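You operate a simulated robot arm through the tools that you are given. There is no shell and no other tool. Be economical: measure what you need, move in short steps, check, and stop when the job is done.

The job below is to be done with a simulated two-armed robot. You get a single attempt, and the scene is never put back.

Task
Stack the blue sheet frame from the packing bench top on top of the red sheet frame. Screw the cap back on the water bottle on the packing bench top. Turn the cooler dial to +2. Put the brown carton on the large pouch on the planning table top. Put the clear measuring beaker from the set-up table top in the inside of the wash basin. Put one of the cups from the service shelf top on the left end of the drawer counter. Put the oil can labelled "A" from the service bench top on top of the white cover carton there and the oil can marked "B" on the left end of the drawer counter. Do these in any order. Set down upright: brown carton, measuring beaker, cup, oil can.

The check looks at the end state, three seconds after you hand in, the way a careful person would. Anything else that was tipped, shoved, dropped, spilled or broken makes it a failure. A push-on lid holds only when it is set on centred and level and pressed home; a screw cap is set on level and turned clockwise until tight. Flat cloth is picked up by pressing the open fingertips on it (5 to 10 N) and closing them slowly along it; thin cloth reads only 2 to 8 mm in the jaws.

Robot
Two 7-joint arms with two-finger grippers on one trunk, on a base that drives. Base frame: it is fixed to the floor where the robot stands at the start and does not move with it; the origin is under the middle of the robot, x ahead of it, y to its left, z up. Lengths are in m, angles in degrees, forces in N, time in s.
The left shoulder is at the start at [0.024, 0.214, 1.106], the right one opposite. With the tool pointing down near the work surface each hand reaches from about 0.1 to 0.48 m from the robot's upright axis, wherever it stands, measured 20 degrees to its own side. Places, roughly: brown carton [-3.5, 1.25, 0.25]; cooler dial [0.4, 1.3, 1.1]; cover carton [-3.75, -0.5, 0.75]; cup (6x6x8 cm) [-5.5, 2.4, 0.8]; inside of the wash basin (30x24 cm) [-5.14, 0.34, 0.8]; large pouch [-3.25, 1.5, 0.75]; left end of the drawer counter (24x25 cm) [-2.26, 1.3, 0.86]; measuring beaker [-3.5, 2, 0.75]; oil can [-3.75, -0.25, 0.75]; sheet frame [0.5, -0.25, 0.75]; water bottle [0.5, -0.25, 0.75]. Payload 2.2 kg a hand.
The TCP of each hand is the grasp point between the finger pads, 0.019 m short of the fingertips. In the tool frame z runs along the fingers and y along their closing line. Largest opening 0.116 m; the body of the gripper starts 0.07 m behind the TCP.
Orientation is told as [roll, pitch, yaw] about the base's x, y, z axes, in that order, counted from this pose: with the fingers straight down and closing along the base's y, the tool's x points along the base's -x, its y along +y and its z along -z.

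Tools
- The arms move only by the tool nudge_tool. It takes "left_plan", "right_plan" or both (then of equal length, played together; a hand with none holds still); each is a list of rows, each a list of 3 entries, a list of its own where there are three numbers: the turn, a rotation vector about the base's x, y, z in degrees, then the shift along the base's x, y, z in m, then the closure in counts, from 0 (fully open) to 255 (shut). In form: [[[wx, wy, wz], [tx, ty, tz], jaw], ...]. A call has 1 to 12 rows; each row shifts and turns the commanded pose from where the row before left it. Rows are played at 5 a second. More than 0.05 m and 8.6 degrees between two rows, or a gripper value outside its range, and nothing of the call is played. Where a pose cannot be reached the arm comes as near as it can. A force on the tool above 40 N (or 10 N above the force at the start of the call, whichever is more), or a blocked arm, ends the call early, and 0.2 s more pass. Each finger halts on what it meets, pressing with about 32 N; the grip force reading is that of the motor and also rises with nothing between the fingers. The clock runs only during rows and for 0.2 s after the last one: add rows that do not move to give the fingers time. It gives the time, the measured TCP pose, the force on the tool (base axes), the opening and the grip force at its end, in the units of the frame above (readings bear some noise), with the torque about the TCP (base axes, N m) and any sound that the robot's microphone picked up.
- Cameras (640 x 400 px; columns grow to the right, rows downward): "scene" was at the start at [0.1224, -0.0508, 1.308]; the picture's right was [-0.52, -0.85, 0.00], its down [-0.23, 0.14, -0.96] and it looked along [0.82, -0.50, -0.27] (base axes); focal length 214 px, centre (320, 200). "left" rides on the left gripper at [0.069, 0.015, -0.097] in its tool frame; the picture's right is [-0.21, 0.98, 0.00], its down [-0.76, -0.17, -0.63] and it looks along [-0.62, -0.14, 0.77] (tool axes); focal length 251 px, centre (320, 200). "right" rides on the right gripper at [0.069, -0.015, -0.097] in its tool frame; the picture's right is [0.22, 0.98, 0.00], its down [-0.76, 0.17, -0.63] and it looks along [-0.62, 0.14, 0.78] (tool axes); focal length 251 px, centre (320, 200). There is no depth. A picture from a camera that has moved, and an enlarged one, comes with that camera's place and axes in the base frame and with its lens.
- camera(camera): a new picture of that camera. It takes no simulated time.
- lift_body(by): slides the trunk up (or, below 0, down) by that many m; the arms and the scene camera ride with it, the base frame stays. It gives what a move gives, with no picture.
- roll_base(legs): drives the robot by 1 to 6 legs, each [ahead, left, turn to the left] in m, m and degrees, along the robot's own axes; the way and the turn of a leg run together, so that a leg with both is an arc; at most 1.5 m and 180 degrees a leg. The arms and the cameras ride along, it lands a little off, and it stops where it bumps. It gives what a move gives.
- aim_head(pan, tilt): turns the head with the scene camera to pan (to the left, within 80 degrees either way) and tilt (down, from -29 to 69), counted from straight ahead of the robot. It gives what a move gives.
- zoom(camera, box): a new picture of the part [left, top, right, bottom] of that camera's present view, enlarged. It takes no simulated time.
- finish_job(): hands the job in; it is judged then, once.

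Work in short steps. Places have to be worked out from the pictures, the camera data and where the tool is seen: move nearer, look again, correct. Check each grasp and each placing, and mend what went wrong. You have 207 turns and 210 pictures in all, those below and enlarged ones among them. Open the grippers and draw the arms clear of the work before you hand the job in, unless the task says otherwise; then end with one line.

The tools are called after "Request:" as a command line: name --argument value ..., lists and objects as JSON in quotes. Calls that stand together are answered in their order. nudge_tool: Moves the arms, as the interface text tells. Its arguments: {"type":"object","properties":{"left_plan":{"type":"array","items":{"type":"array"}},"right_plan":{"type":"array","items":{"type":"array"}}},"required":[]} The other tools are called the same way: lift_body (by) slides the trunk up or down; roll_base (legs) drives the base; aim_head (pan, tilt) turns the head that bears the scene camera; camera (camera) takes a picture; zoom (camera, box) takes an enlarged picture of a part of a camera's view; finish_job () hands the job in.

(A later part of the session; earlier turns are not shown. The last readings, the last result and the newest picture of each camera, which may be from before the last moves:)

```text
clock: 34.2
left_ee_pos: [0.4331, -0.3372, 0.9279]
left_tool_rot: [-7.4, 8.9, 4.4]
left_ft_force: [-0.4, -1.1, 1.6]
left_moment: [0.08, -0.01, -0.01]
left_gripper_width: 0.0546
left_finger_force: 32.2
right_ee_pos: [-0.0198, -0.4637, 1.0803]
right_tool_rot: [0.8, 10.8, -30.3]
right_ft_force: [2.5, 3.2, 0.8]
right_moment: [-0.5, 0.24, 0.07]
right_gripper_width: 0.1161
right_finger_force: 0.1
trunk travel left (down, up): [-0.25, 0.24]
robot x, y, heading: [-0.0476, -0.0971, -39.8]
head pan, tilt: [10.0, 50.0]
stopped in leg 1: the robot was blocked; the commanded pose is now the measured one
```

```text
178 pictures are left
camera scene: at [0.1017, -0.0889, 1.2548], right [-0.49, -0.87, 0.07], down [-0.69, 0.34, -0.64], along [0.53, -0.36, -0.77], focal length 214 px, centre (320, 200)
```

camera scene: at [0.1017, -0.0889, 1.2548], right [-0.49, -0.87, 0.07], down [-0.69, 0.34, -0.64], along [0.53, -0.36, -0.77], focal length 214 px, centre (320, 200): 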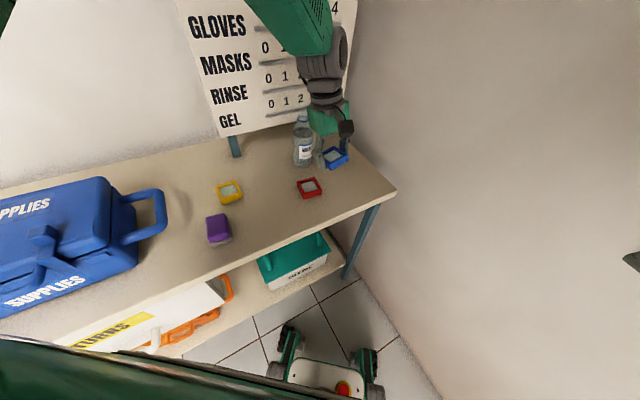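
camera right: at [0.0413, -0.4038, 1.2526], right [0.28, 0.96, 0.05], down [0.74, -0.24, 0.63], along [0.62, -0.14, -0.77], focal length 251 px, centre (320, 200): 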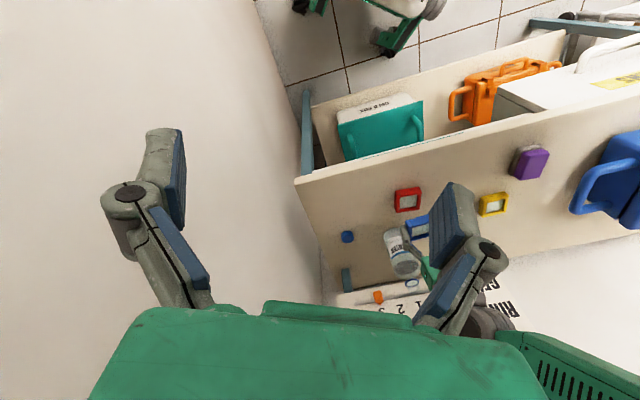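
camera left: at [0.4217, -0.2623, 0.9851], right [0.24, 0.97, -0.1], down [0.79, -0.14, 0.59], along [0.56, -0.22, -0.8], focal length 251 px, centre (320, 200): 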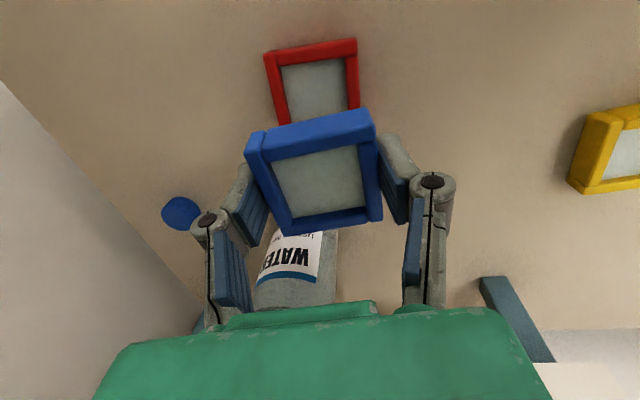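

Things are still shifting. Look around with the head to find the contact.

Request:
aim_head --pan -60 --tilt 45

Request:
camera --camera "scene"

Request:
aim_head --pan 60 --tilt 45

Request:
camera --camera "scene"

Request:
camera --camera "right"

Request:
camera --camera "left"

```text
clock: 35.7
left_ee_pos: [0.4097, -0.3417, 0.9148]
left_tool_rot: [-5.1, 6.7, 1.8]
left_ft_force: [1.7, -1.9, -1.9]
left_moment: [0.11, 0.16, -0.05]
left_gripper_width: 0.0544
left_finger_force: 31.6
right_ee_pos: [-0.0305, -0.4713, 1.1022]
right_tool_rot: [4.4, 5.0, -31.3]
right_ft_force: [-0.7, 0.5, -1.1]
right_moment: [-0.02, -0.03, -0.02]
right_gripper_width: 0.116
right_finger_force: 0.0
trunk travel left (down, up): [-0.25, 0.24]
robot x, y, heading: [-0.0489, -0.0987, -40.1]
head pan, tilt: [-60.0, 45.0]
```

```text
177 pictures are left
camera scene: at [-0.0197, -0.137, 1.2681], right [-0.98, 0.17, 0.0], down [0.11, 0.66, -0.75], along [-0.13, -0.73, -0.67], focal length 214 px, centre (320, 200)
```

scene: 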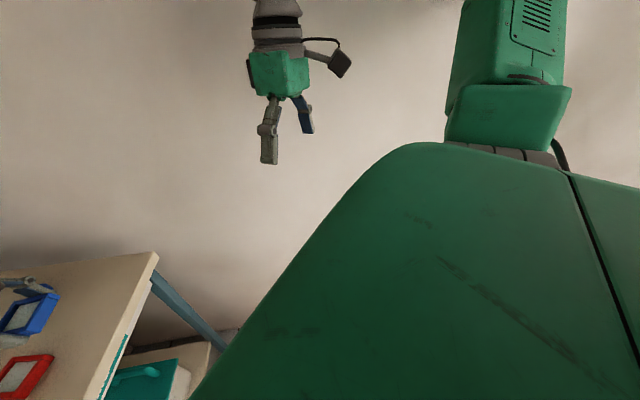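

```text
clock: 37.7
left_ee_pos: [0.402, -0.3402, 0.911]
left_tool_rot: [-5.1, 7.0, 1.3]
left_ft_force: [2.8, -1.7, -1.1]
left_moment: [0.13, 0.2, -0.04]
left_gripper_width: 0.0546
left_finger_force: 32.0
right_ee_pos: [-0.034, -0.4675, 1.1012]
right_tool_rot: [4.4, 5.7, -31.4]
right_ft_force: [0.2, 0.4, -1.1]
right_moment: [0.03, -0.01, -0.01]
right_gripper_width: 0.1162
right_finger_force: 0.1
trunk travel left (down, up): [-0.25, 0.24]
robot x, y, heading: [-0.0517, -0.0972, -40.5]
head pan, tilt: [60.0, 45.0]
```

```text
176 pictures are left
camera scene: at [0.072, -0.0319, 1.2606], right [0.34, -0.94, 0.04], down [-0.68, -0.27, -0.68], along [0.65, 0.2, -0.73], focal length 214 px, centre (320, 200)
```

scene: 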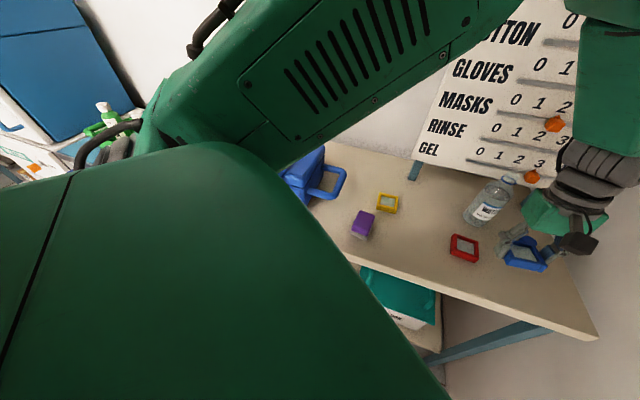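

```text
175 pictures are left
camera right: at [-0.0957, -0.4534, 1.2018], right [0.33, 0.94, 0.1], down [0.76, -0.33, 0.57], along [0.56, -0.12, -0.82], focal length 251 px, centre (320, 200)
```

right: 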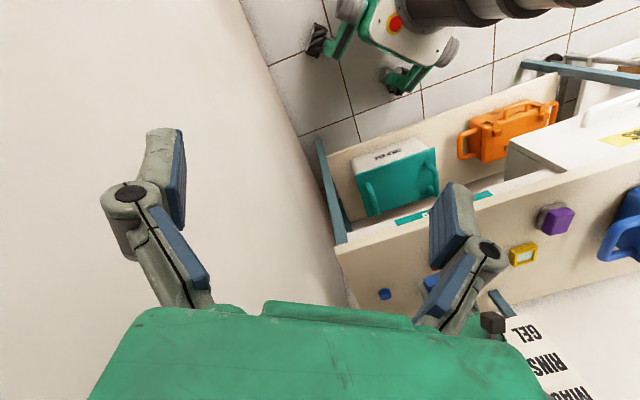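

```text
174 pictures are left
camera left: at [0.3457, -0.3186, 1.0138], right [0.18, 0.98, -0.11], down [0.83, -0.09, 0.55], along [0.52, -0.19, -0.83], focal length 251 px, centre (320, 200)
```

left: 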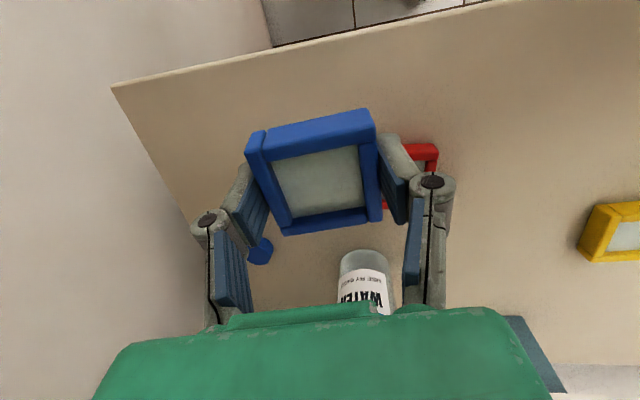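

Bottle still stands; the right elbow is most likely on the wall. Drive further away from the wall.

Request:
roll_base --legs '[[-0.08, 0.064, 0]]'

Request:
aim_head --pan 10 --tilt 50

Request:
camera --camera "scene"

```text
clock: 38.8
left_ee_pos: [0.3933, -0.2598, 0.9043]
left_tool_rot: [-3.0, 5.0, 1.4]
left_ft_force: [0.5, 0.4, -0.5]
left_moment: [0.01, 0.05, 0.0]
left_gripper_width: 0.0546
left_finger_force: 31.6
right_ee_pos: [-0.03, -0.4004, 1.0923]
right_tool_rot: [5.8, 5.9, -29.5]
right_ft_force: [0.1, 0.0, 0.2]
right_moment: [0.02, 0.01, -0.01]
right_gripper_width: 0.1161
right_finger_force: 0.1
trunk travel left (down, up): [-0.25, 0.24]
robot x, y, heading: [-0.0592, -0.0078, -38.2]
head pan, tilt: [60.0, 45.0]
```

```text
clock: 40.0
left_ee_pos: [0.3864, -0.2641, 0.9056]
left_tool_rot: [-2.6, 4.4, 1.3]
left_ft_force: [0.0, -0.7, -0.2]
left_moment: [0.05, -0.06, 0.03]
left_gripper_width: 0.0543
left_finger_force: 32.2
right_ee_pos: [-0.036, -0.4027, 1.0921]
right_tool_rot: [6.1, 5.6, -29.5]
right_ft_force: [-0.6, -0.8, 0.1]
right_moment: [-0.02, -0.01, -0.02]
right_gripper_width: 0.1161
right_finger_force: 0.0
trunk travel left (down, up): [-0.25, 0.24]
robot x, y, heading: [-0.0619, -0.0084, -38.2]
head pan, tilt: [10.0, 50.0]
```

```text
173 pictures are left
camera scene: at [0.0317, -0.079, 1.2548], right [-0.47, -0.88, -0.01], down [-0.67, 0.37, -0.64], along [0.57, -0.3, -0.77], focal length 214 px, centre (320, 200)
```

scene: 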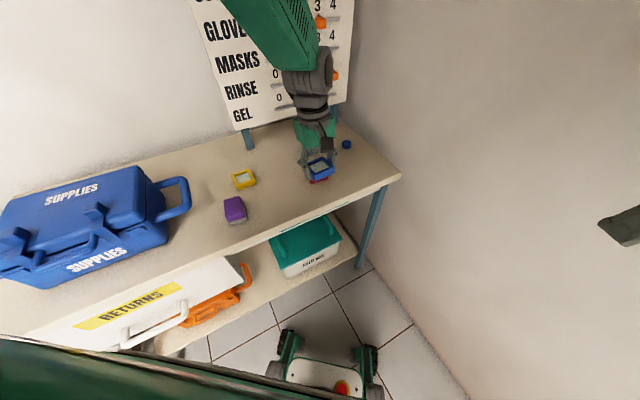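

Free again and level. Plan: stand more side-on to the bench (heading −60°) so the right arm points away from the wall. First tuck both hands in.

Request:
nudge_tool --left_plan '[[[0.4, -0.7, 0], [-0.018, 0.031, 0.033], 255], [[0.4, -0.7, 0], [-0.018, 0.031, 0.033], 255], [[0.4, -0.7, 0], [-0.018, 0.031, 0.033], 255], [[0.4, -0.7, 0], [-0.018, 0.031, 0.033], 255], [[0.4, -0.7, 0], [-0.018, 0.031, 0.033], 255], [[0.4, -0.7, 0], [-0.018, 0.031, 0.033], 255]]' --right_plan '[[[-1, -0.9, 0], [0.0015, 0.018, 0.01], 0], [[-1, -0.9, 0], [0.0015, 0.018, 0.01], 0], [[-1, -0.9, 0], [0.0015, 0.018, 0.01], 0], [[-1, -0.9, 0], [0.0015, 0.018, 0.01], 0], [[-1, -0.9, 0], [0.0015, 0.018, 0.01], 0], [[-1, -0.9, 0], [0.0015, 0.018, 0.01], 0]]'

Request:
roll_base --legs '[[0, 0, -22]]'

Request:
aim_head --pan 20 --tilt 50

Request:
camera --camera "scene"

```text
clock: 41.4
left_ee_pos: [0.2886, -0.0665, 1.1068]
left_tool_rot: [-1.1, 0.6, 1.5]
left_ft_force: [0.3, -0.3, 0.0]
left_moment: [-0.06, 0.0, 0.0]
left_gripper_width: 0.0547
left_finger_force: 31.6
right_ee_pos: [-0.0201, -0.2829, 1.1551]
right_tool_rot: [2.9, -2.0, -29.6]
right_ft_force: [-1.0, -0.3, 0.3]
right_moment: [-0.05, -0.01, 0.0]
right_gripper_width: 0.1159
right_finger_force: 0.1
trunk travel left (down, up): [-0.25, 0.24]
robot x, y, heading: [-0.0625, -0.0058, -38.1]
head pan, tilt: [10.0, 50.0]
```

```text
clock: 43.0
left_ee_pos: [0.2434, -0.1942, 1.1059]
left_tool_rot: [-1.1, 0.8, -20.3]
left_ft_force: [0.3, -0.6, -0.5]
left_moment: [-0.03, 0.04, 0.02]
left_gripper_width: 0.0543
left_finger_force: 31.4
right_ee_pos: [-0.1236, -0.2803, 1.1553]
right_tool_rot: [2.9, -1.9, -51.6]
right_ft_force: [-0.1, 0.0, 1.2]
right_moment: [-0.03, 0.03, 0.03]
right_gripper_width: 0.1161
right_finger_force: 0.0
trunk travel left (down, up): [-0.25, 0.24]
robot x, y, heading: [-0.0581, -0.0033, -60.4]
head pan, tilt: [10.0, 50.0]
```

```text
clock: 43.7
left_ee_pos: [0.2373, -0.1953, 1.1059]
left_tool_rot: [-0.8, 0.6, -20.3]
left_ft_force: [-0.1, -0.1, -0.4]
left_moment: [0.0, 0.0, -0.01]
left_gripper_width: 0.0547
left_finger_force: 31.6
right_ee_pos: [-0.1289, -0.2821, 1.1546]
right_tool_rot: [3.1, -2.1, -51.4]
right_ft_force: [0.5, -0.4, -0.5]
right_moment: [-0.01, 0.0, 0.02]
right_gripper_width: 0.116
right_finger_force: 0.0
trunk travel left (down, up): [-0.25, 0.24]
robot x, y, heading: [-0.06, -0.0026, -60.2]
head pan, tilt: [20.0, 50.0]
```

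```text
172 pictures are left
camera scene: at [0.0182, -0.0911, 1.2549], right [-0.65, -0.76, 0.0], down [-0.58, 0.5, -0.64], along [0.49, -0.41, -0.77], focal length 214 px, centre (320, 200)
```

scene: 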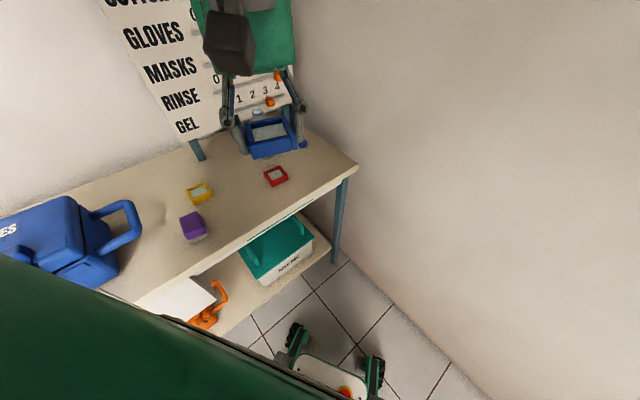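

Wall is at y≈−0.63. Drive towards (0,−0.2) with heading −60°.

Request:
roll_base --legs '[[0.2, -0.046, 0]]'

Request:
camera --camera "scene"

```text
clock: 45.3
left_ee_pos: [0.2982, -0.3887, 1.1075]
left_tool_rot: [-1.0, 0.6, -20.2]
left_ft_force: [-0.2, 0.0, -1.0]
left_moment: [0.02, 0.01, 0.01]
left_gripper_width: 0.0544
left_finger_force: 32.5
right_ee_pos: [-0.0672, -0.4757, 1.1553]
right_tool_rot: [2.9, -2.1, -51.4]
right_ft_force: [-0.6, 0.6, -1.7]
right_moment: [0.03, -0.01, -0.01]
right_gripper_width: 0.1162
right_finger_force: 0.0
trunk travel left (down, up): [-0.25, 0.24]
robot x, y, heading: [-0.0001, -0.2026, -60.3]
head pan, tilt: [20.0, 50.0]
```

```text
171 pictures are left
camera scene: at [0.0827, -0.2823, 1.2551], right [-0.64, -0.77, 0.0], down [-0.59, 0.49, -0.64], along [0.49, -0.42, -0.77], focal length 214 px, centre (320, 200)
```

scene: 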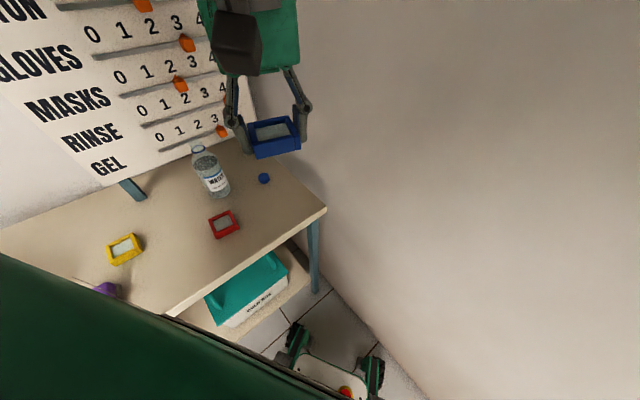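

Clean. Now carry the blue frame above the red one.

Request:
nudge_tool --left_plan '[[[0.2, -0.1, 2], [0.0275, 0.0163, -0.03], 255], [[0.2, -0.1, 2], [0.0275, 0.0163, -0.03], 255], [[0.2, -0.1, 2], [0.0275, 0.0163, -0.03], 255], [[0.2, -0.1, 2], [0.0275, 0.0163, -0.03], 255], [[0.1, -0.1, 2], [0.0275, 0.0163, -0.03], 255], [[0.1, -0.1, 2], [0.0275, 0.0163, -0.03], 255], [[0, 0, 0], [0, 0, -0.02], 255], [[0, 0, 0], [0, 0, 0], 255]]'

Request:
camera --camera "left"

Request:
zoom --camera "scene" --box '[145, 140, 305, 240]'

```text
clock: 47.1
left_ee_pos: [0.4609, -0.293, 0.9056]
left_tool_rot: [0.2, 0.2, -8.2]
left_ft_force: [0.5, -0.2, 0.0]
left_moment: [-0.01, -0.02, 0.0]
left_gripper_width: 0.0545
left_finger_force: 32.0
right_ee_pos: [-0.07, -0.4765, 1.1548]
right_tool_rot: [3.0, -2.1, -51.4]
right_ft_force: [-0.3, 0.3, -0.8]
right_moment: [0.0, -0.03, -0.01]
right_gripper_width: 0.1161
right_finger_force: 0.0
trunk travel left (down, up): [-0.25, 0.24]
robot x, y, heading: [0.001, -0.2018, -59.8]
head pan, tilt: [20.0, 50.0]
```

```text
170 pictures are left
camera left: at [0.3954, -0.2676, 1.0036], right [0.35, 0.94, 0.0], down [0.73, -0.27, 0.63], along [0.59, -0.22, -0.78], focal length 251 px, centre (320, 200)
```

left: 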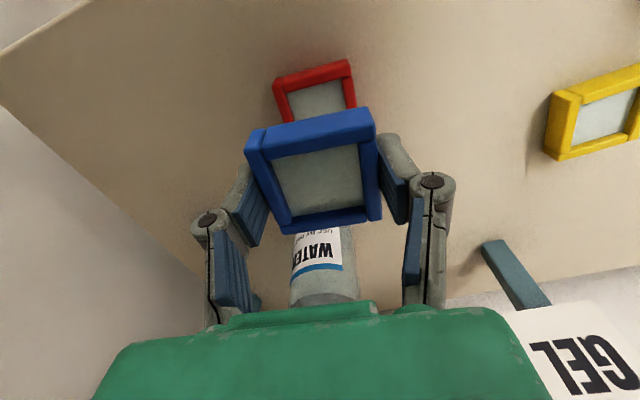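

```text
4.00 times, centred on (225, 190) of scene
camera zoom: at [0.0824, -0.2817, 1.2551], right [-0.64, -0.77, 0.0], down [-0.59, 0.49, -0.64], along [0.49, -0.42, -0.77], focal length 858 px, centre (700, 240)
```

zoom: 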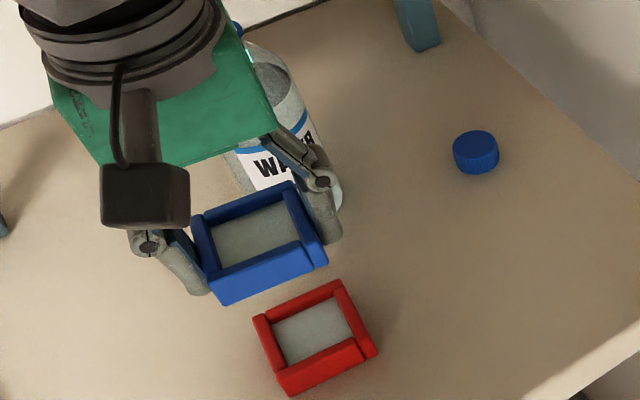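

Blue's near edge projects within 3 mm of red's. Shift −2 mm in x and lower to just above contact.

Request:
nudge_tool --left_plan '[[[0, 0, 0], [-0.002, 0, -0.02], 255], [[0, 0, 0], [0, 0, -0.02], 255], [[0, 0, 0], [0, 0, -0.02], 255], [[0, 0, 0], [0, 0, 0], 255]]'

Request:
camera --camera "left"

Request:
zoom --camera "scene" --box '[145, 140, 305, 240]'

```text
clock: 48.1
left_ee_pos: [0.4608, -0.2916, 0.8461]
left_tool_rot: [0.2, 0.3, -8.2]
left_ft_force: [0.9, -0.2, -0.8]
left_moment: [0.03, 0.01, -0.02]
left_gripper_width: 0.0545
left_finger_force: 32.4
right_ee_pos: [-0.0687, -0.4764, 1.1553]
right_tool_rot: [3.0, -2.0, -51.4]
right_ft_force: [0.4, 0.3, 0.6]
right_moment: [0.02, -0.01, 0.02]
right_gripper_width: 0.1156
right_finger_force: 0.1
trunk travel left (down, up): [-0.25, 0.24]
robot x, y, heading: [0.0032, -0.2003, -60.2]
head pan, tilt: [20.0, 50.0]
```

```text
168 pictures are left
camera left: at [0.3949, -0.2677, 0.9433], right [0.35, 0.94, 0.0], down [0.73, -0.27, 0.63], along [0.59, -0.22, -0.78], focal length 251 px, centre (320, 200)
```

left: 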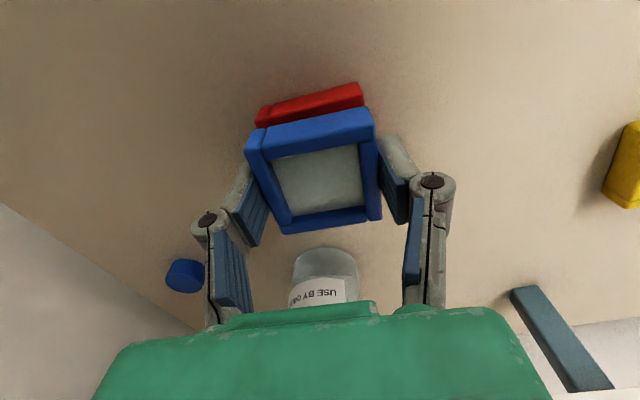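

```text
4.00 times, centred on (225, 190) of scene
camera zoom: at [0.0824, -0.2818, 1.255], right [-0.64, -0.77, 0.0], down [-0.59, 0.49, -0.64], along [0.49, -0.42, -0.77], focal length 858 px, centre (700, 240)
```

zoom: 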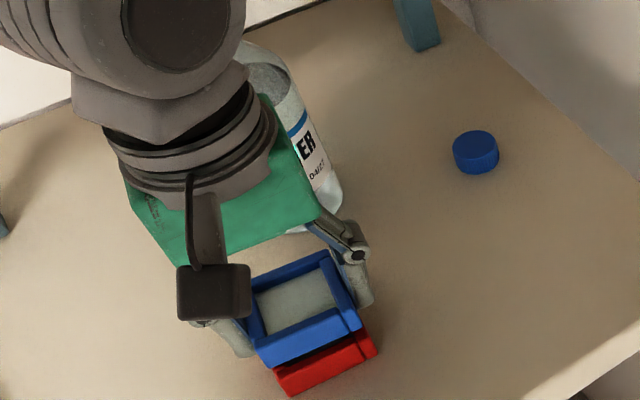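

Nicely aligned. Lower in small steps to contact.

Request:
nudge_tool --left_plan '[[[0, 0, 0], [-0.0015, 0, -0.004], 255], [[0, 0, 0], [0, 0, -0.003], 255], [[0, 0, 0], [0, 0, -0.002], 255], [[0, 0, 0], [0, 0, 0], 255]]'

```text
clock: 49.1
left_ee_pos: [0.4583, -0.2917, 0.8385]
left_tool_rot: [0.2, 0.1, -8.3]
left_ft_force: [0.5, 2.3, 21.8]
left_moment: [0.41, -0.59, 0.05]
left_gripper_width: 0.0546
left_finger_force: 32.2
right_ee_pos: [-0.0701, -0.4757, 1.1549]
right_tool_rot: [3.0, -2.1, -51.4]
right_ft_force: [0.4, -0.3, -0.7]
right_moment: [0.01, 0.02, 0.0]
right_gripper_width: 0.1159
right_finger_force: 0.1
trunk travel left (down, up): [-0.25, 0.24]
robot x, y, heading: [-0.0009, -0.2003, -59.9]
head pan, tilt: [20.0, 50.0]
```

Contact with ~22 N. Ease up 1 mm, open slightly, and look.

Request:
nudge_tool --left_plan '[[[0, 0, 0], [0, 0, 0.001], 255], [[0, 0, 0], [0, 0, 0], 120], [[0, 0, 0], [0, 0, 0], 100], [[0, 0, 0], [0, 0, 0], 85], [[0, 0, 0], [0, 0, 0.015], 75], [[0, 0, 0], [0, 0, 0.03], 70], [[0, 0, 0], [0, 0, 0.03], 70]]'

Request:
camera --camera "left"

Request:
zoom --camera "scene" --box '[145, 140, 305, 240]'

```text
clock: 50.7
left_ee_pos: [0.4575, -0.2935, 0.9145]
left_tool_rot: [0.2, 0.2, -8.2]
left_ft_force: [-1.2, -0.7, -0.3]
left_moment: [0.02, 0.01, -0.01]
left_gripper_width: 0.0842
left_finger_force: 0.0
right_ee_pos: [-0.0697, -0.4758, 1.1552]
right_tool_rot: [3.0, -2.2, -51.3]
right_ft_force: [0.1, 0.3, -0.1]
right_moment: [-0.04, 0.01, -0.01]
right_gripper_width: 0.1159
right_finger_force: 0.2
trunk travel left (down, up): [-0.25, 0.24]
robot x, y, heading: [-0.0004, -0.2037, -59.9]
head pan, tilt: [20.0, 50.0]
```

```text
166 pictures are left
camera left: at [0.3913, -0.2678, 1.0112], right [0.35, 0.94, 0.0], down [0.73, -0.27, 0.63], along [0.59, -0.22, -0.78], focal length 251 px, centre (320, 200)
```

left: 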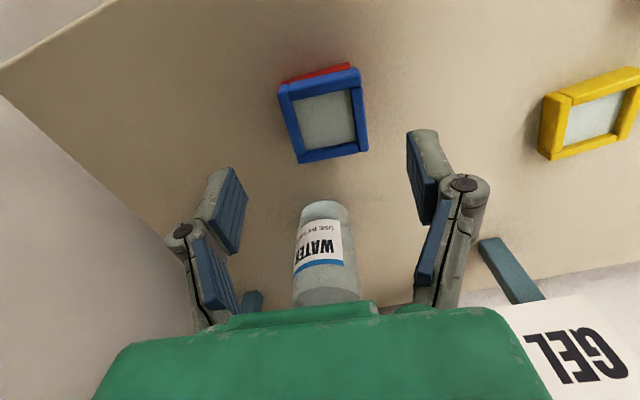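

```text
4.00 times, centred on (225, 190) of scene
camera zoom: at [0.081, -0.282, 1.2551], right [-0.64, -0.77, 0.0], down [-0.59, 0.49, -0.64], along [0.49, -0.42, -0.77], focal length 858 px, centre (700, 240)
```

zoom: 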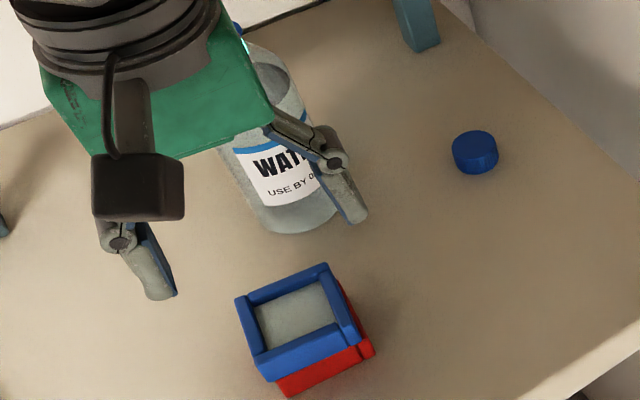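

Stack looks good. Next the cap at ≈[0.537,-0.452]; bottle at ≈[0.576,-0.326]. Move the left hand round the bottle to above the cap.

Request:
nudge_tool --left_plan '[[[0, 0, 0], [0, -0.04, 0.02], 70], [[0, 0, 0], [0, -0.045, 0], 70], [[0, 0, 0], [0, -0.045, 0], 70], [[0, 0, 0], [0.03, -0.028, 0], 70], [[0, 0, 0], [0.045, 0, 0], 70], [[0, 0, 0], [0.004, 0, -0.03], 70], [[0, 0, 0], [0, 0, 0], 70]]'

Request:
camera --camera "left"

Request:
zoom --camera "scene" --box '[145, 120, 305, 220]'

```text
clock: 52.3
left_ee_pos: [0.5362, -0.4483, 0.9016]
left_tool_rot: [0.0, 0.2, -8.2]
left_ft_force: [0.2, -0.2, -0.8]
left_moment: [-0.02, 0.02, 0.02]
left_gripper_width: 0.0842
left_finger_force: 0.0
right_ee_pos: [-0.0699, -0.476, 1.155]
right_tool_rot: [3.0, -2.3, -51.4]
right_ft_force: [0.3, 0.4, -0.5]
right_moment: [-0.01, 0.0, 0.03]
right_gripper_width: 0.1157
right_finger_force: 0.1
trunk travel left (down, up): [-0.25, 0.24]
robot x, y, heading: [-0.0017, -0.2023, -60.0]
head pan, tilt: [20.0, 50.0]
```

```text
164 pictures are left
camera left: at [0.4712, -0.425, 1.0002], right [0.35, 0.94, 0.0], down [0.73, -0.27, 0.63], along [0.59, -0.22, -0.78], focal length 251 px, centre (320, 200)
```

left: 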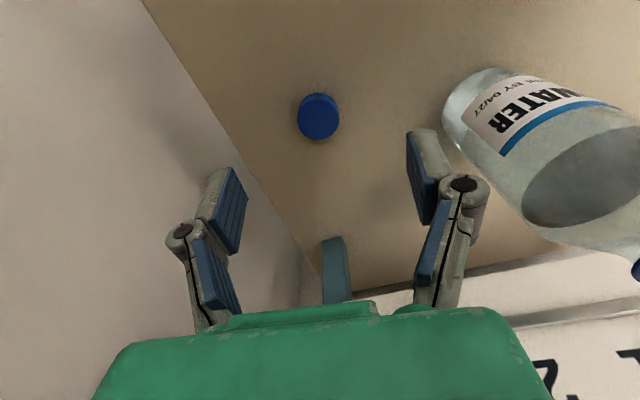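

```text
4.00 times, centred on (225, 170) of scene
camera zoom: at [0.0806, -0.2821, 1.2551], right [-0.64, -0.77, 0.0], down [-0.59, 0.49, -0.64], along [0.49, -0.42, -0.77], focal length 858 px, centre (700, 320)
```

zoom: 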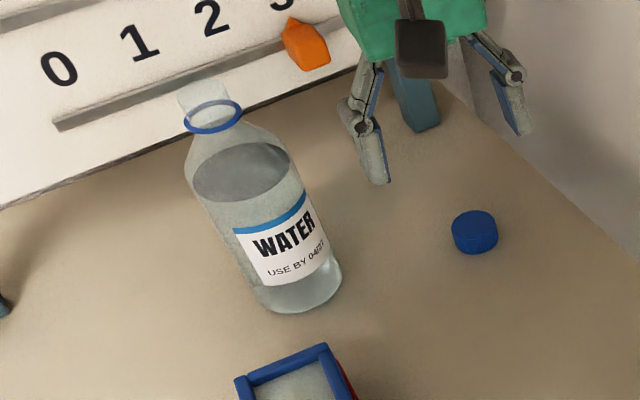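

Cap at ≈[0.534,-0.449]. Lower around it.

Request:
nudge_tool --left_plan '[[[0, 0, 0], [-0.002, -0.001, -0.03], 110], [[0, 0, 0], [0, 0, -0.03], 110], [[0, 0, 0], [0, 0, -0.008], 110], [[0, 0, 0], [0, 0, 0], 110]]'

Request:
camera --camera "left"

Request:
zoom --camera "scene" --box '[185, 130, 305, 205]'

```text
clock: 53.3
left_ee_pos: [0.5343, -0.4502, 0.8351]
left_tool_rot: [0.2, 0.2, -8.2]
left_ft_force: [0.7, -0.2, -0.2]
left_moment: [0.0, 0.0, 0.0]
left_gripper_width: 0.0663
left_finger_force: 0.0
right_ee_pos: [-0.0701, -0.4752, 1.1545]
right_tool_rot: [3.0, -2.2, -51.3]
right_ft_force: [1.1, 0.0, 0.1]
right_moment: [0.0, 0.0, -0.02]
right_gripper_width: 0.1162
right_finger_force: 0.0
trunk travel left (down, up): [-0.25, 0.24]
robot x, y, heading: [-0.0, -0.2039, -60.3]
head pan, tilt: [20.0, 50.0]
```

```text
162 pictures are left
camera left: at [0.4688, -0.4258, 0.9323], right [0.35, 0.94, 0.0], down [0.73, -0.27, 0.63], along [0.59, -0.22, -0.78], focal length 251 px, centre (320, 200)
```

left: 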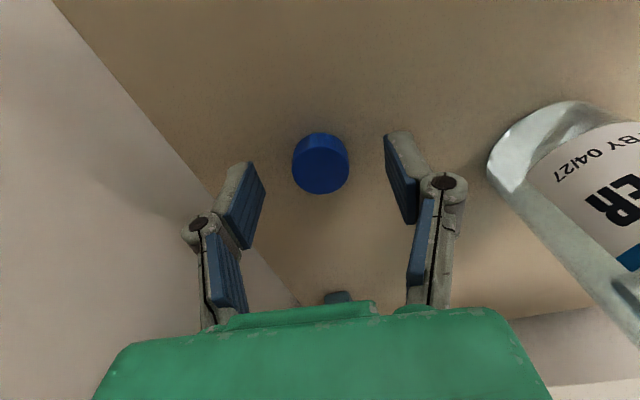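

```text
5.33 times, centred on (245, 168) of scene
camera zoom: at [0.0804, -0.2822, 1.2551], right [-0.64, -0.77, 0.0], down [-0.59, 0.49, -0.64], along [0.49, -0.42, -0.77], focal length 1144 px, centre (720, 373)
```

zoom: 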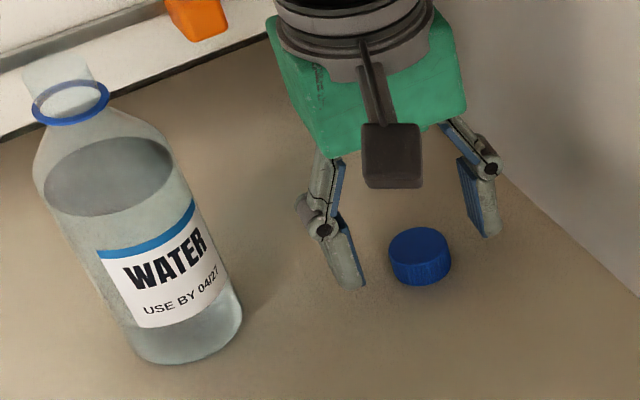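

Centred on the cap. Lower 8 mm and close.

Request:
nudge_tool --left_plan '[[[0, 0, 0], [0.002, 0, -0.005], 120], [[0, 0, 0], [0, 0, -0.003], 140], [[0, 0, 0], [0, 0, 0], 160], [[0, 0, 0], [0, 0, 0], 180], [[0, 0, 0], [0, 0, 0], 255], [[0, 0, 0], [0, 0, 0], 255]]'

Request:
camera --camera "left"

Request:
zoom --camera "scene" --box '[185, 130, 305, 205]'

```text
clock: 54.7
left_ee_pos: [0.5358, -0.4506, 0.8287]
left_tool_rot: [0.2, 0.2, -8.2]
left_ft_force: [0.3, 0.1, -0.1]
left_moment: [-0.02, 0.01, -0.01]
left_gripper_width: 0.0297
left_finger_force: 32.0
right_ee_pos: [-0.0701, -0.4765, 1.1547]
right_tool_rot: [3.1, -2.2, -51.3]
right_ft_force: [0.2, -0.2, 0.3]
right_moment: [0.01, 0.0, -0.03]
right_gripper_width: 0.1158
right_finger_force: 0.1
trunk travel left (down, up): [-0.25, 0.24]
robot x, y, heading: [0.0021, -0.203, -59.9]
head pan, tilt: [20.0, 50.0]
```

```text
160 pictures are left
camera left: at [0.471, -0.4263, 0.9251], right [0.35, 0.94, 0.0], down [0.73, -0.27, 0.63], along [0.59, -0.22, -0.78], focal length 251 px, centre (320, 200)
```

left: 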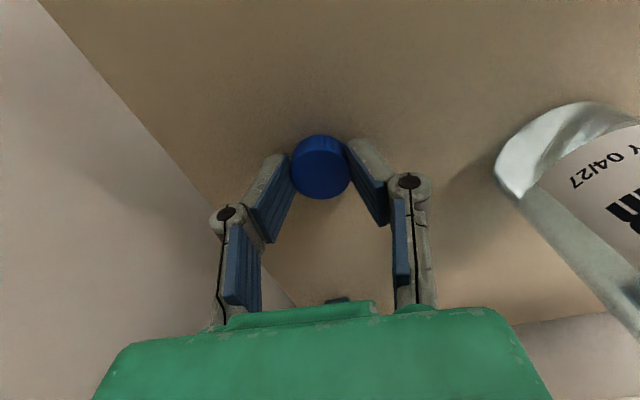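

```text
5.33 times, centred on (245, 168) of scene
camera zoom: at [0.0803, -0.2822, 1.2551], right [-0.64, -0.77, 0.0], down [-0.59, 0.49, -0.64], along [0.49, -0.42, -0.77], focal length 1144 px, centre (720, 373)
```

zoom: 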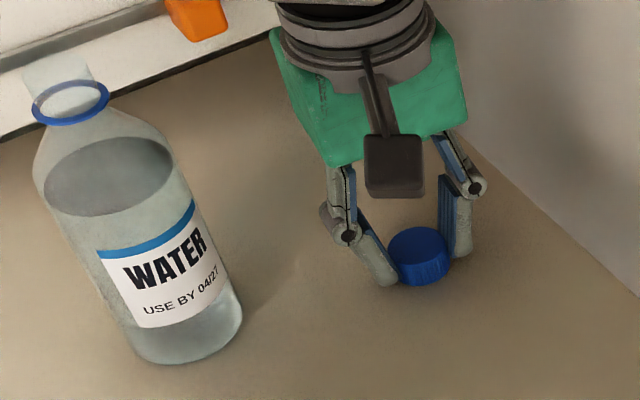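

Cap gripped (3.0 cm). Lift it, then check.

Request:
nudge_tool --left_plan '[[[0, 0, 0], [0, 0, 0.01], 255], [[0, 0, 0], [0, 0, 0.04], 255], [[0, 0, 0], [0, 0, 0.045], 255], [[0, 0, 0], [0, 0, 0.045], 255], [[0, 0, 0], [0, 0, 0.045], 255], [[0, 0, 0], [0, 0, 0.04], 255], [[0, 0, 0], [0, 0, 0], 255]]'

Request:
camera --camera "left"

```text
clock: 56.3
left_ee_pos: [0.534, -0.4522, 1.0547]
left_tool_rot: [0.2, 0.2, -8.2]
left_ft_force: [-0.3, -0.4, -0.2]
left_moment: [0.04, 0.02, 0.0]
left_gripper_width: 0.0298
left_finger_force: 31.7
right_ee_pos: [-0.0689, -0.4758, 1.155]
right_tool_rot: [3.0, -2.1, -51.5]
right_ft_force: [0.3, 0.5, 0.7]
right_moment: [0.0, 0.01, -0.04]
right_gripper_width: 0.1157
right_finger_force: 0.0
trunk travel left (down, up): [-0.25, 0.24]
robot x, y, heading: [0.0006, -0.1975, -60.0]
head pan, tilt: [20.0, 50.0]
```

```text
158 pictures are left
camera left: at [0.4691, -0.4279, 1.1507], right [0.35, 0.94, 0.0], down [0.73, -0.27, 0.63], along [0.59, -0.22, -0.78], focal length 251 px, centre (320, 200)
```

left: 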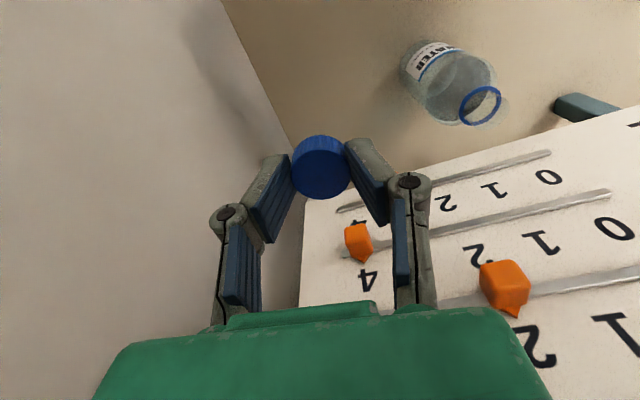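

Cap held straight. Rotate the hand to yaw +40 while moving above the bottle at ≈[0.577,-0.330].

Request:
nudge_tool --left_plan '[[[0, 0, 8], [0.007, 0.02, 0], 255], [[0, 0, 8], [0.007, 0.02, 0], 255], [[0, 0, 8], [0.007, 0.02, 0], 255], [[0, 0, 8], [0.007, 0.02, 0], 255], [[0, 0, 8], [0.007, 0.02, 0], 255], [[0, 0, 8], [0.007, 0.02, 0], 255], [[0, 0, 0], [0, 0, 0], 255]]'

Request:
camera --camera "left"

Request:
zoom --camera "scene" --box '[145, 90, 305, 190]'

```text
clock: 57.9
left_ee_pos: [0.5789, -0.3287, 1.0537]
left_tool_rot: [0.2, 0.3, 39.9]
left_ft_force: [-0.6, -0.2, 0.6]
left_moment: [0.03, 0.0, 0.01]
left_gripper_width: 0.03
left_finger_force: 32.0
right_ee_pos: [-0.0691, -0.4768, 1.1542]
right_tool_rot: [3.0, -2.2, -51.4]
right_ft_force: [-0.2, -0.8, -0.6]
right_moment: [0.0, -0.04, 0.04]
right_gripper_width: 0.1161
right_finger_force: 0.1
trunk travel left (down, up): [-0.25, 0.24]
robot x, y, heading: [0.0002, -0.2032, -60.3]
head pan, tilt: [20.0, 50.0]
```

```text
157 pictures are left
camera left: at [0.5175, -0.3618, 1.1504], right [-0.46, 0.89, 0.0], down [0.69, 0.36, 0.63], along [0.56, 0.29, -0.78], focal length 251 px, centre (320, 200)
```

left: 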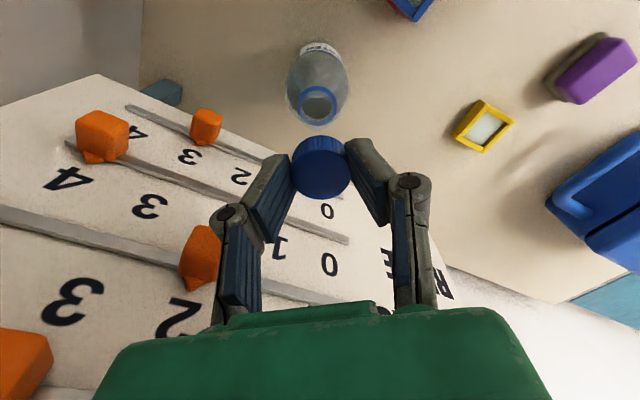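

```text
4.00 times, centred on (225, 140) of scene
camera zoom: at [0.0804, -0.2822, 1.2552], right [-0.64, -0.77, 0.0], down [-0.59, 0.49, -0.64], along [0.49, -0.42, -0.77], focal length 858 px, centre (700, 440)
```

zoom: 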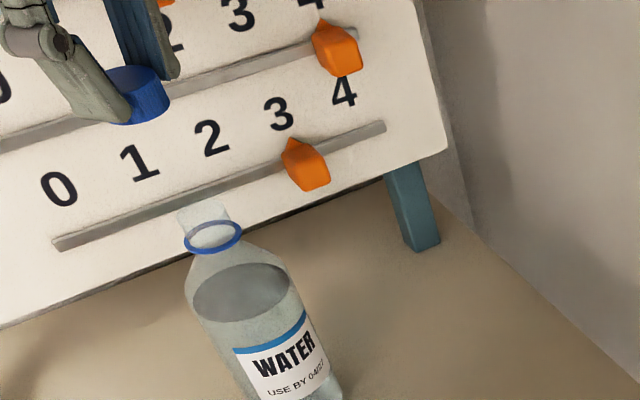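

Request:
zoom --camera "left" --box '[240, 20, 400, 220]'

```text
2.00 times, centred on (320, 120) of left
camera zoom: at [0.5175, -0.3618, 1.1504], right [-0.46, 0.89, 0.0], down [0.69, 0.36, 0.63], along [0.56, 0.29, -0.78], focal length 503 px, centre (320, 360)
```

zoom: 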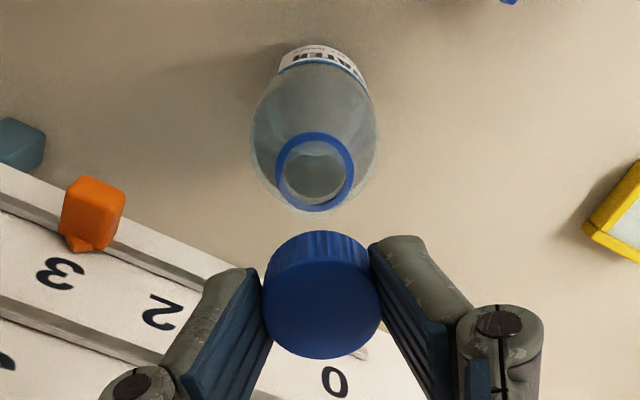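

Ring triangulates to [0.580,-0.332,0.943]; cap centre is at [0.580,-0.329]. Shift 3 mm in y and lower gently until the cap meets the mouth.

Request:
nudge_tool --left_plan '[[[0, 0, 0], [0, -0.003, -0.02], 255], [[0, 0, 0], [0, 0, -0.02], 255], [[0, 0, 0], [0, 0, -0.008], 255], [[0, 0, 0], [0, 0, 0], 255]]'

Request:
zoom --camera "left" --box '[240, 20, 400, 220]'

Request:
zoom --camera "scene" --box '[145, 90, 265, 165]'

```text
clock: 58.9
left_ee_pos: [0.5795, -0.3326, 1.006]
left_tool_rot: [0.1, 0.3, 39.8]
left_ft_force: [0.5, -0.3, 0.7]
left_moment: [-0.01, 0.05, 0.03]
left_gripper_width: 0.0297
left_finger_force: 32.7
right_ee_pos: [-0.0708, -0.4758, 1.1546]
right_tool_rot: [3.0, -2.1, -51.5]
right_ft_force: [0.1, 0.2, -0.6]
right_moment: [0.0, -0.02, -0.01]
right_gripper_width: 0.1159
right_finger_force: 0.0
trunk travel left (down, up): [-0.25, 0.24]
robot x, y, heading: [-0.0002, -0.2031, -60.3]
head pan, tilt: [20.0, 50.0]
```

```text
2.00 times, centred on (320, 120) of left
camera zoom: at [0.5171, -0.3659, 1.1031], right [-0.46, 0.89, 0.0], down [0.69, 0.36, 0.63], along [0.56, 0.29, -0.78], focal length 503 px, centre (320, 360)
```

zoom: 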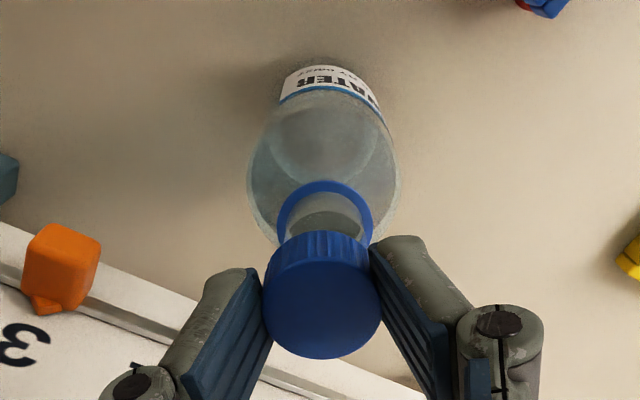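

```text
5.33 times, centred on (205, 128) of scene
camera zoom: at [0.0804, -0.2822, 1.2552], right [-0.64, -0.77, 0.0], down [-0.59, 0.49, -0.64], along [0.49, -0.42, -0.77], focal length 1144 px, centre (933, 587)
```

zoom: 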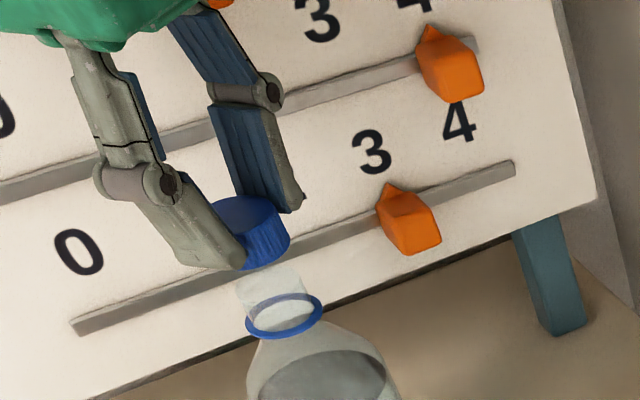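

Cap and ring agree within a few mm; correct by about (+1.5, +2) mm and lower a bit more, then compare again.

Request:
nudge_tool --left_plan '[[[0, 0, 0], [0.0015, 0.002, -0.002], 255], [[0, 0, 0], [0, 0, -0.002], 255], [[0, 0, 0], [0, 0, 0], 255]]'

Request:
zoom --camera "left" --box '[270, 80, 370, 190]'

Request:
zoom --camera "scene" --box '[175, 120, 225, 152]'

```text
clock: 59.7
left_ee_pos: [0.5811, -0.3308, 1.001]
left_tool_rot: [0.3, 0.3, 39.8]
left_ft_force: [0.9, 0.2, -0.2]
left_moment: [0.0, 0.04, -0.03]
left_gripper_width: 0.0295
left_finger_force: 32.2
right_ee_pos: [-0.0711, -0.4759, 1.1546]
right_tool_rot: [2.9, -2.2, -51.4]
right_ft_force: [0.5, 0.2, 1.4]
right_moment: [-0.01, -0.02, 0.0]
right_gripper_width: 0.1158
right_finger_force: 0.1
trunk travel left (down, up): [-0.25, 0.24]
robot x, y, heading: [0.0019, -0.2031, -60.2]
head pan, tilt: [20.0, 50.0]
```

```text
3.64 times, centred on (320, 135) of left
camera zoom: at [0.5184, -0.3642, 1.0987], right [-0.46, 0.89, 0.0], down [0.69, 0.36, 0.63], along [0.56, 0.29, -0.78], focal length 914 px, centre (320, 436)
```

zoom: 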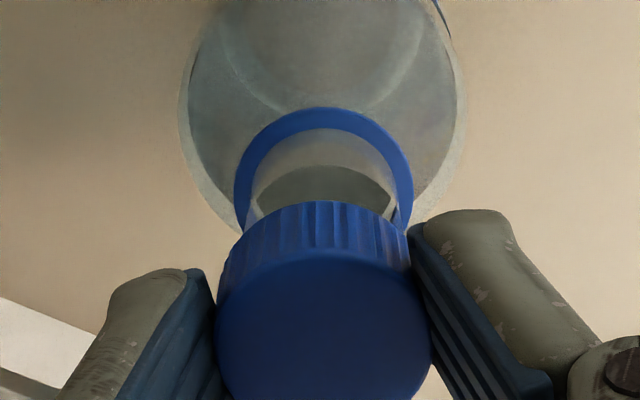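

```text
12.50 times, centred on (200, 136) of scene
camera zoom: at [0.0804, -0.2821, 1.2552], right [-0.64, -0.77, 0.0], down [-0.59, 0.49, -0.64], along [0.49, -0.42, -0.77], focal length 2681 px, centre (1820, 1000)
```

zoom: 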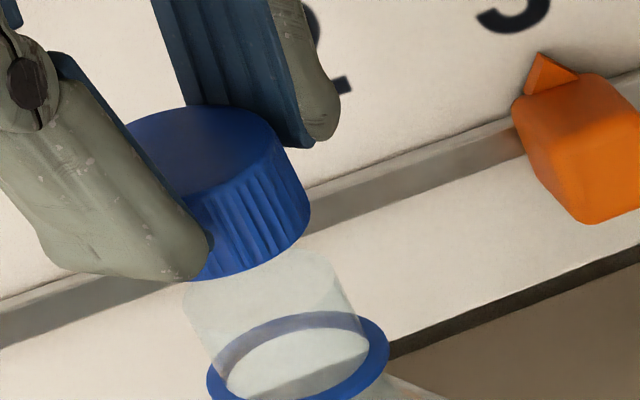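

Both views are consistent with the cap being centred over the neck about 8–9 mm above the mouth. Lower in 2 mm steps to light contact.

Request:
nudge_tool --left_plan '[[[0, 0, 0], [0, 0, -0.003], 255], [[0, 0, 0], [0, 0, -0.002], 255], [[0, 0, 0], [0, 0, -0.002], 255], [[0, 0, 0], [0, 0, -0.002], 255], [[0, 0, 0], [0, 0, 0], 255]]'

Request:
zoom --camera "scene" --box '[175, 120, 225, 152]'

Request:
zoom --camera "left" --box '[270, 80, 370, 190]'

```text
clock: 60.9
left_ee_pos: [0.5816, -0.3311, 0.9911]
left_tool_rot: [0.2, 0.2, 39.8]
left_ft_force: [-0.5, 0.4, -0.2]
left_moment: [-0.01, -0.02, 0.0]
left_gripper_width: 0.0294
left_finger_force: 31.5
right_ee_pos: [-0.0704, -0.4752, 1.1542]
right_tool_rot: [3.0, -2.2, -51.4]
right_ft_force: [0.0, 0.9, 0.0]
right_moment: [0.02, 0.0, 0.02]
right_gripper_width: 0.1163
right_finger_force: 0.0
trunk travel left (down, up): [-0.25, 0.24]
robot x, y, heading: [-0.0011, -0.2047, -60.2]
head pan, tilt: [20.0, 50.0]
```

```text
12.50 times, centred on (200, 136) of scene
camera zoom: at [0.0804, -0.2821, 1.2552], right [-0.64, -0.77, 0.0], down [-0.59, 0.49, -0.64], along [0.49, -0.42, -0.77], focal length 2681 px, centre (1820, 1000)
```

zoom: 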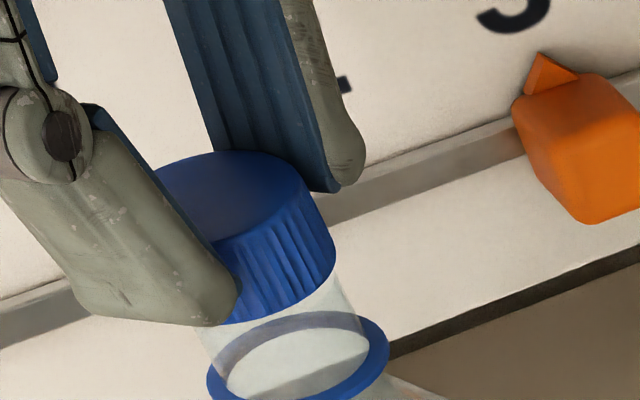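

```text
3.64 times, centred on (320, 135) of left
camera zoom: at [0.5185, -0.3648, 1.0892], right [-0.46, 0.89, 0.0], down [0.69, 0.36, 0.63], along [0.56, 0.29, -0.78], focal length 914 px, centre (320, 436)
```

zoom: 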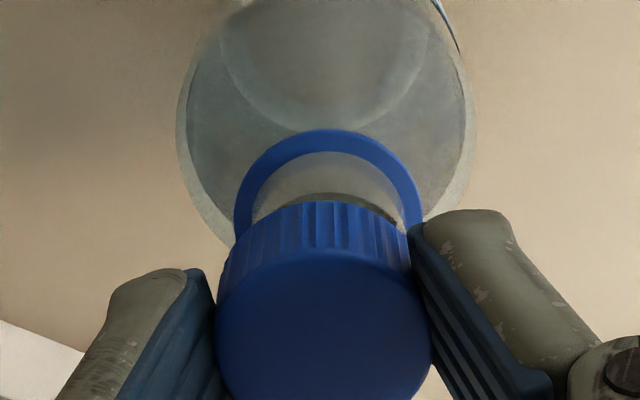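

In the scene view the cap sits ~2 mm off to the far side of the neck. Correct by (−2, −1) mm and keep lowering.

Request:
nudge_tool --left_plan '[[[0, 0, 0], [-0.002, -0.001, 0], 255], [[0, 0, 0], [0, 0, -0.001], 255], [[0, 0, 0], [0, 0, -0.001], 255], [[0, 0, 0], [0, 0, 0], 255]]'

Request:
zoom --camera "scene" --box '[175, 120, 225, 152]'

Request:
zoom --camera "left" --box '[270, 80, 370, 190]'

```text
clock: 61.9
left_ee_pos: [0.5792, -0.3323, 0.9898]
left_tool_rot: [0.2, 0.3, 39.7]
left_ft_force: [-0.8, 0.3, 5.0]
left_moment: [-0.01, 0.07, 0.01]
left_gripper_width: 0.0297
left_finger_force: 31.7
right_ee_pos: [-0.0707, -0.4763, 1.1548]
right_tool_rot: [3.0, -2.3, -51.4]
right_ft_force: [-0.2, 0.3, 0.3]
right_moment: [-0.04, 0.02, 0.0]
right_gripper_width: 0.1159
right_finger_force: 0.2
trunk travel left (down, up): [-0.25, 0.24]
robot x, y, heading: [-0.0001, -0.2058, -60.0]
head pan, tilt: [20.0, 50.0]
```

```text
12.50 times, centred on (200, 136) of scene
camera zoom: at [0.0804, -0.2821, 1.2552], right [-0.64, -0.77, 0.0], down [-0.59, 0.49, -0.64], along [0.49, -0.42, -0.77], focal length 2681 px, centre (1820, 1000)
```

zoom: 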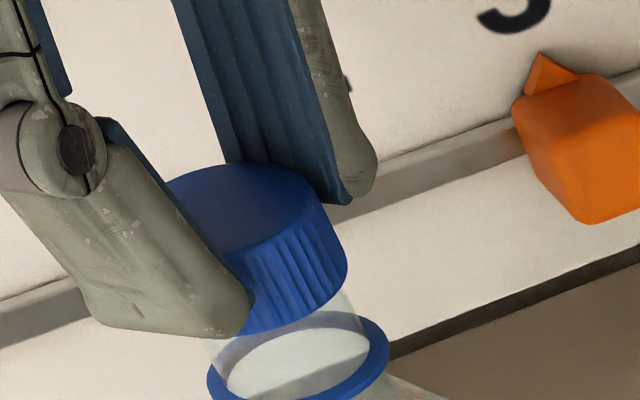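

```text
3.64 times, centred on (320, 135) of left
camera zoom: at [0.5166, -0.3654, 1.0874], right [-0.46, 0.89, 0.0], down [0.69, 0.36, 0.63], along [0.56, 0.29, -0.78], focal length 914 px, centre (320, 436)
```

zoom: 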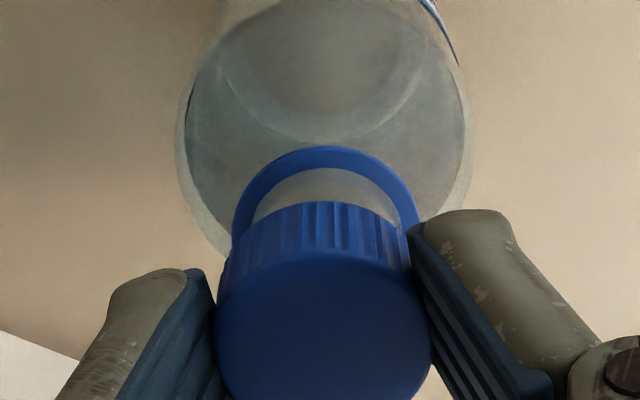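

Contact at 5 N and centred. Start turning clockwise (negative yaw) with a slight downward feed.

Request:
nudge_tool --left_plan '[[[0, 0, -8], [0, 0, -0.0005], 255], [[0, 0, -8], [0, 0, -0.0002], 255], [[0, 0, -8], [0, 0, -0.0002], 255], [[0, 0, -8], [0, 0, -0.0002], 255], [[0, 0, -8], [0, 0, -0.0002], 255], [[0, 0, -8], [0, 0, -0.0002], 255], [[0, 0, -8], [0, 0, -0.0002], 255], [[0, 0, -8], [0, 0, -0.0002], 255], [[0, 0, -8], [0, 0, -0.0002], 255], [[0, 0, -8], [0, 0, -0.0002], 255]]'

Request:
zoom --camera "scene" --box '[160, 115, 240, 210]'

```text
clock: 64.1
left_ee_pos: [0.5779, -0.334, 0.989]
left_tool_rot: [0.2, 0.2, -40.4]
left_ft_force: [3.5, -2.4, 24.0]
left_moment: [-0.43, -0.21, 0.05]
left_gripper_width: 0.0291
left_finger_force: 31.7
right_ee_pos: [-0.0707, -0.4765, 1.1547]
right_tool_rot: [3.0, -2.2, -51.4]
right_ft_force: [-0.1, -0.4, -0.9]
right_moment: [0.0, 0.03, 0.02]
right_gripper_width: 0.1158
right_finger_force: 0.0
trunk travel left (down, up): [-0.25, 0.24]
robot x, y, heading: [0.0038, -0.1988, -60.1]
head pan, tilt: [20.0, 50.0]
```

```text
4.21 times, centred on (200, 162) of scene
camera zoom: at [0.0803, -0.2821, 1.2553], right [-0.64, -0.77, 0.0], down [-0.59, 0.49, -0.64], along [0.49, -0.42, -0.77], focal length 903 px, centre (825, 358)
```

zoom: 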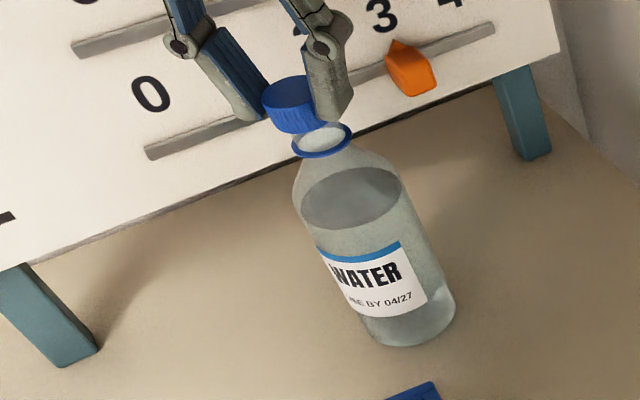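

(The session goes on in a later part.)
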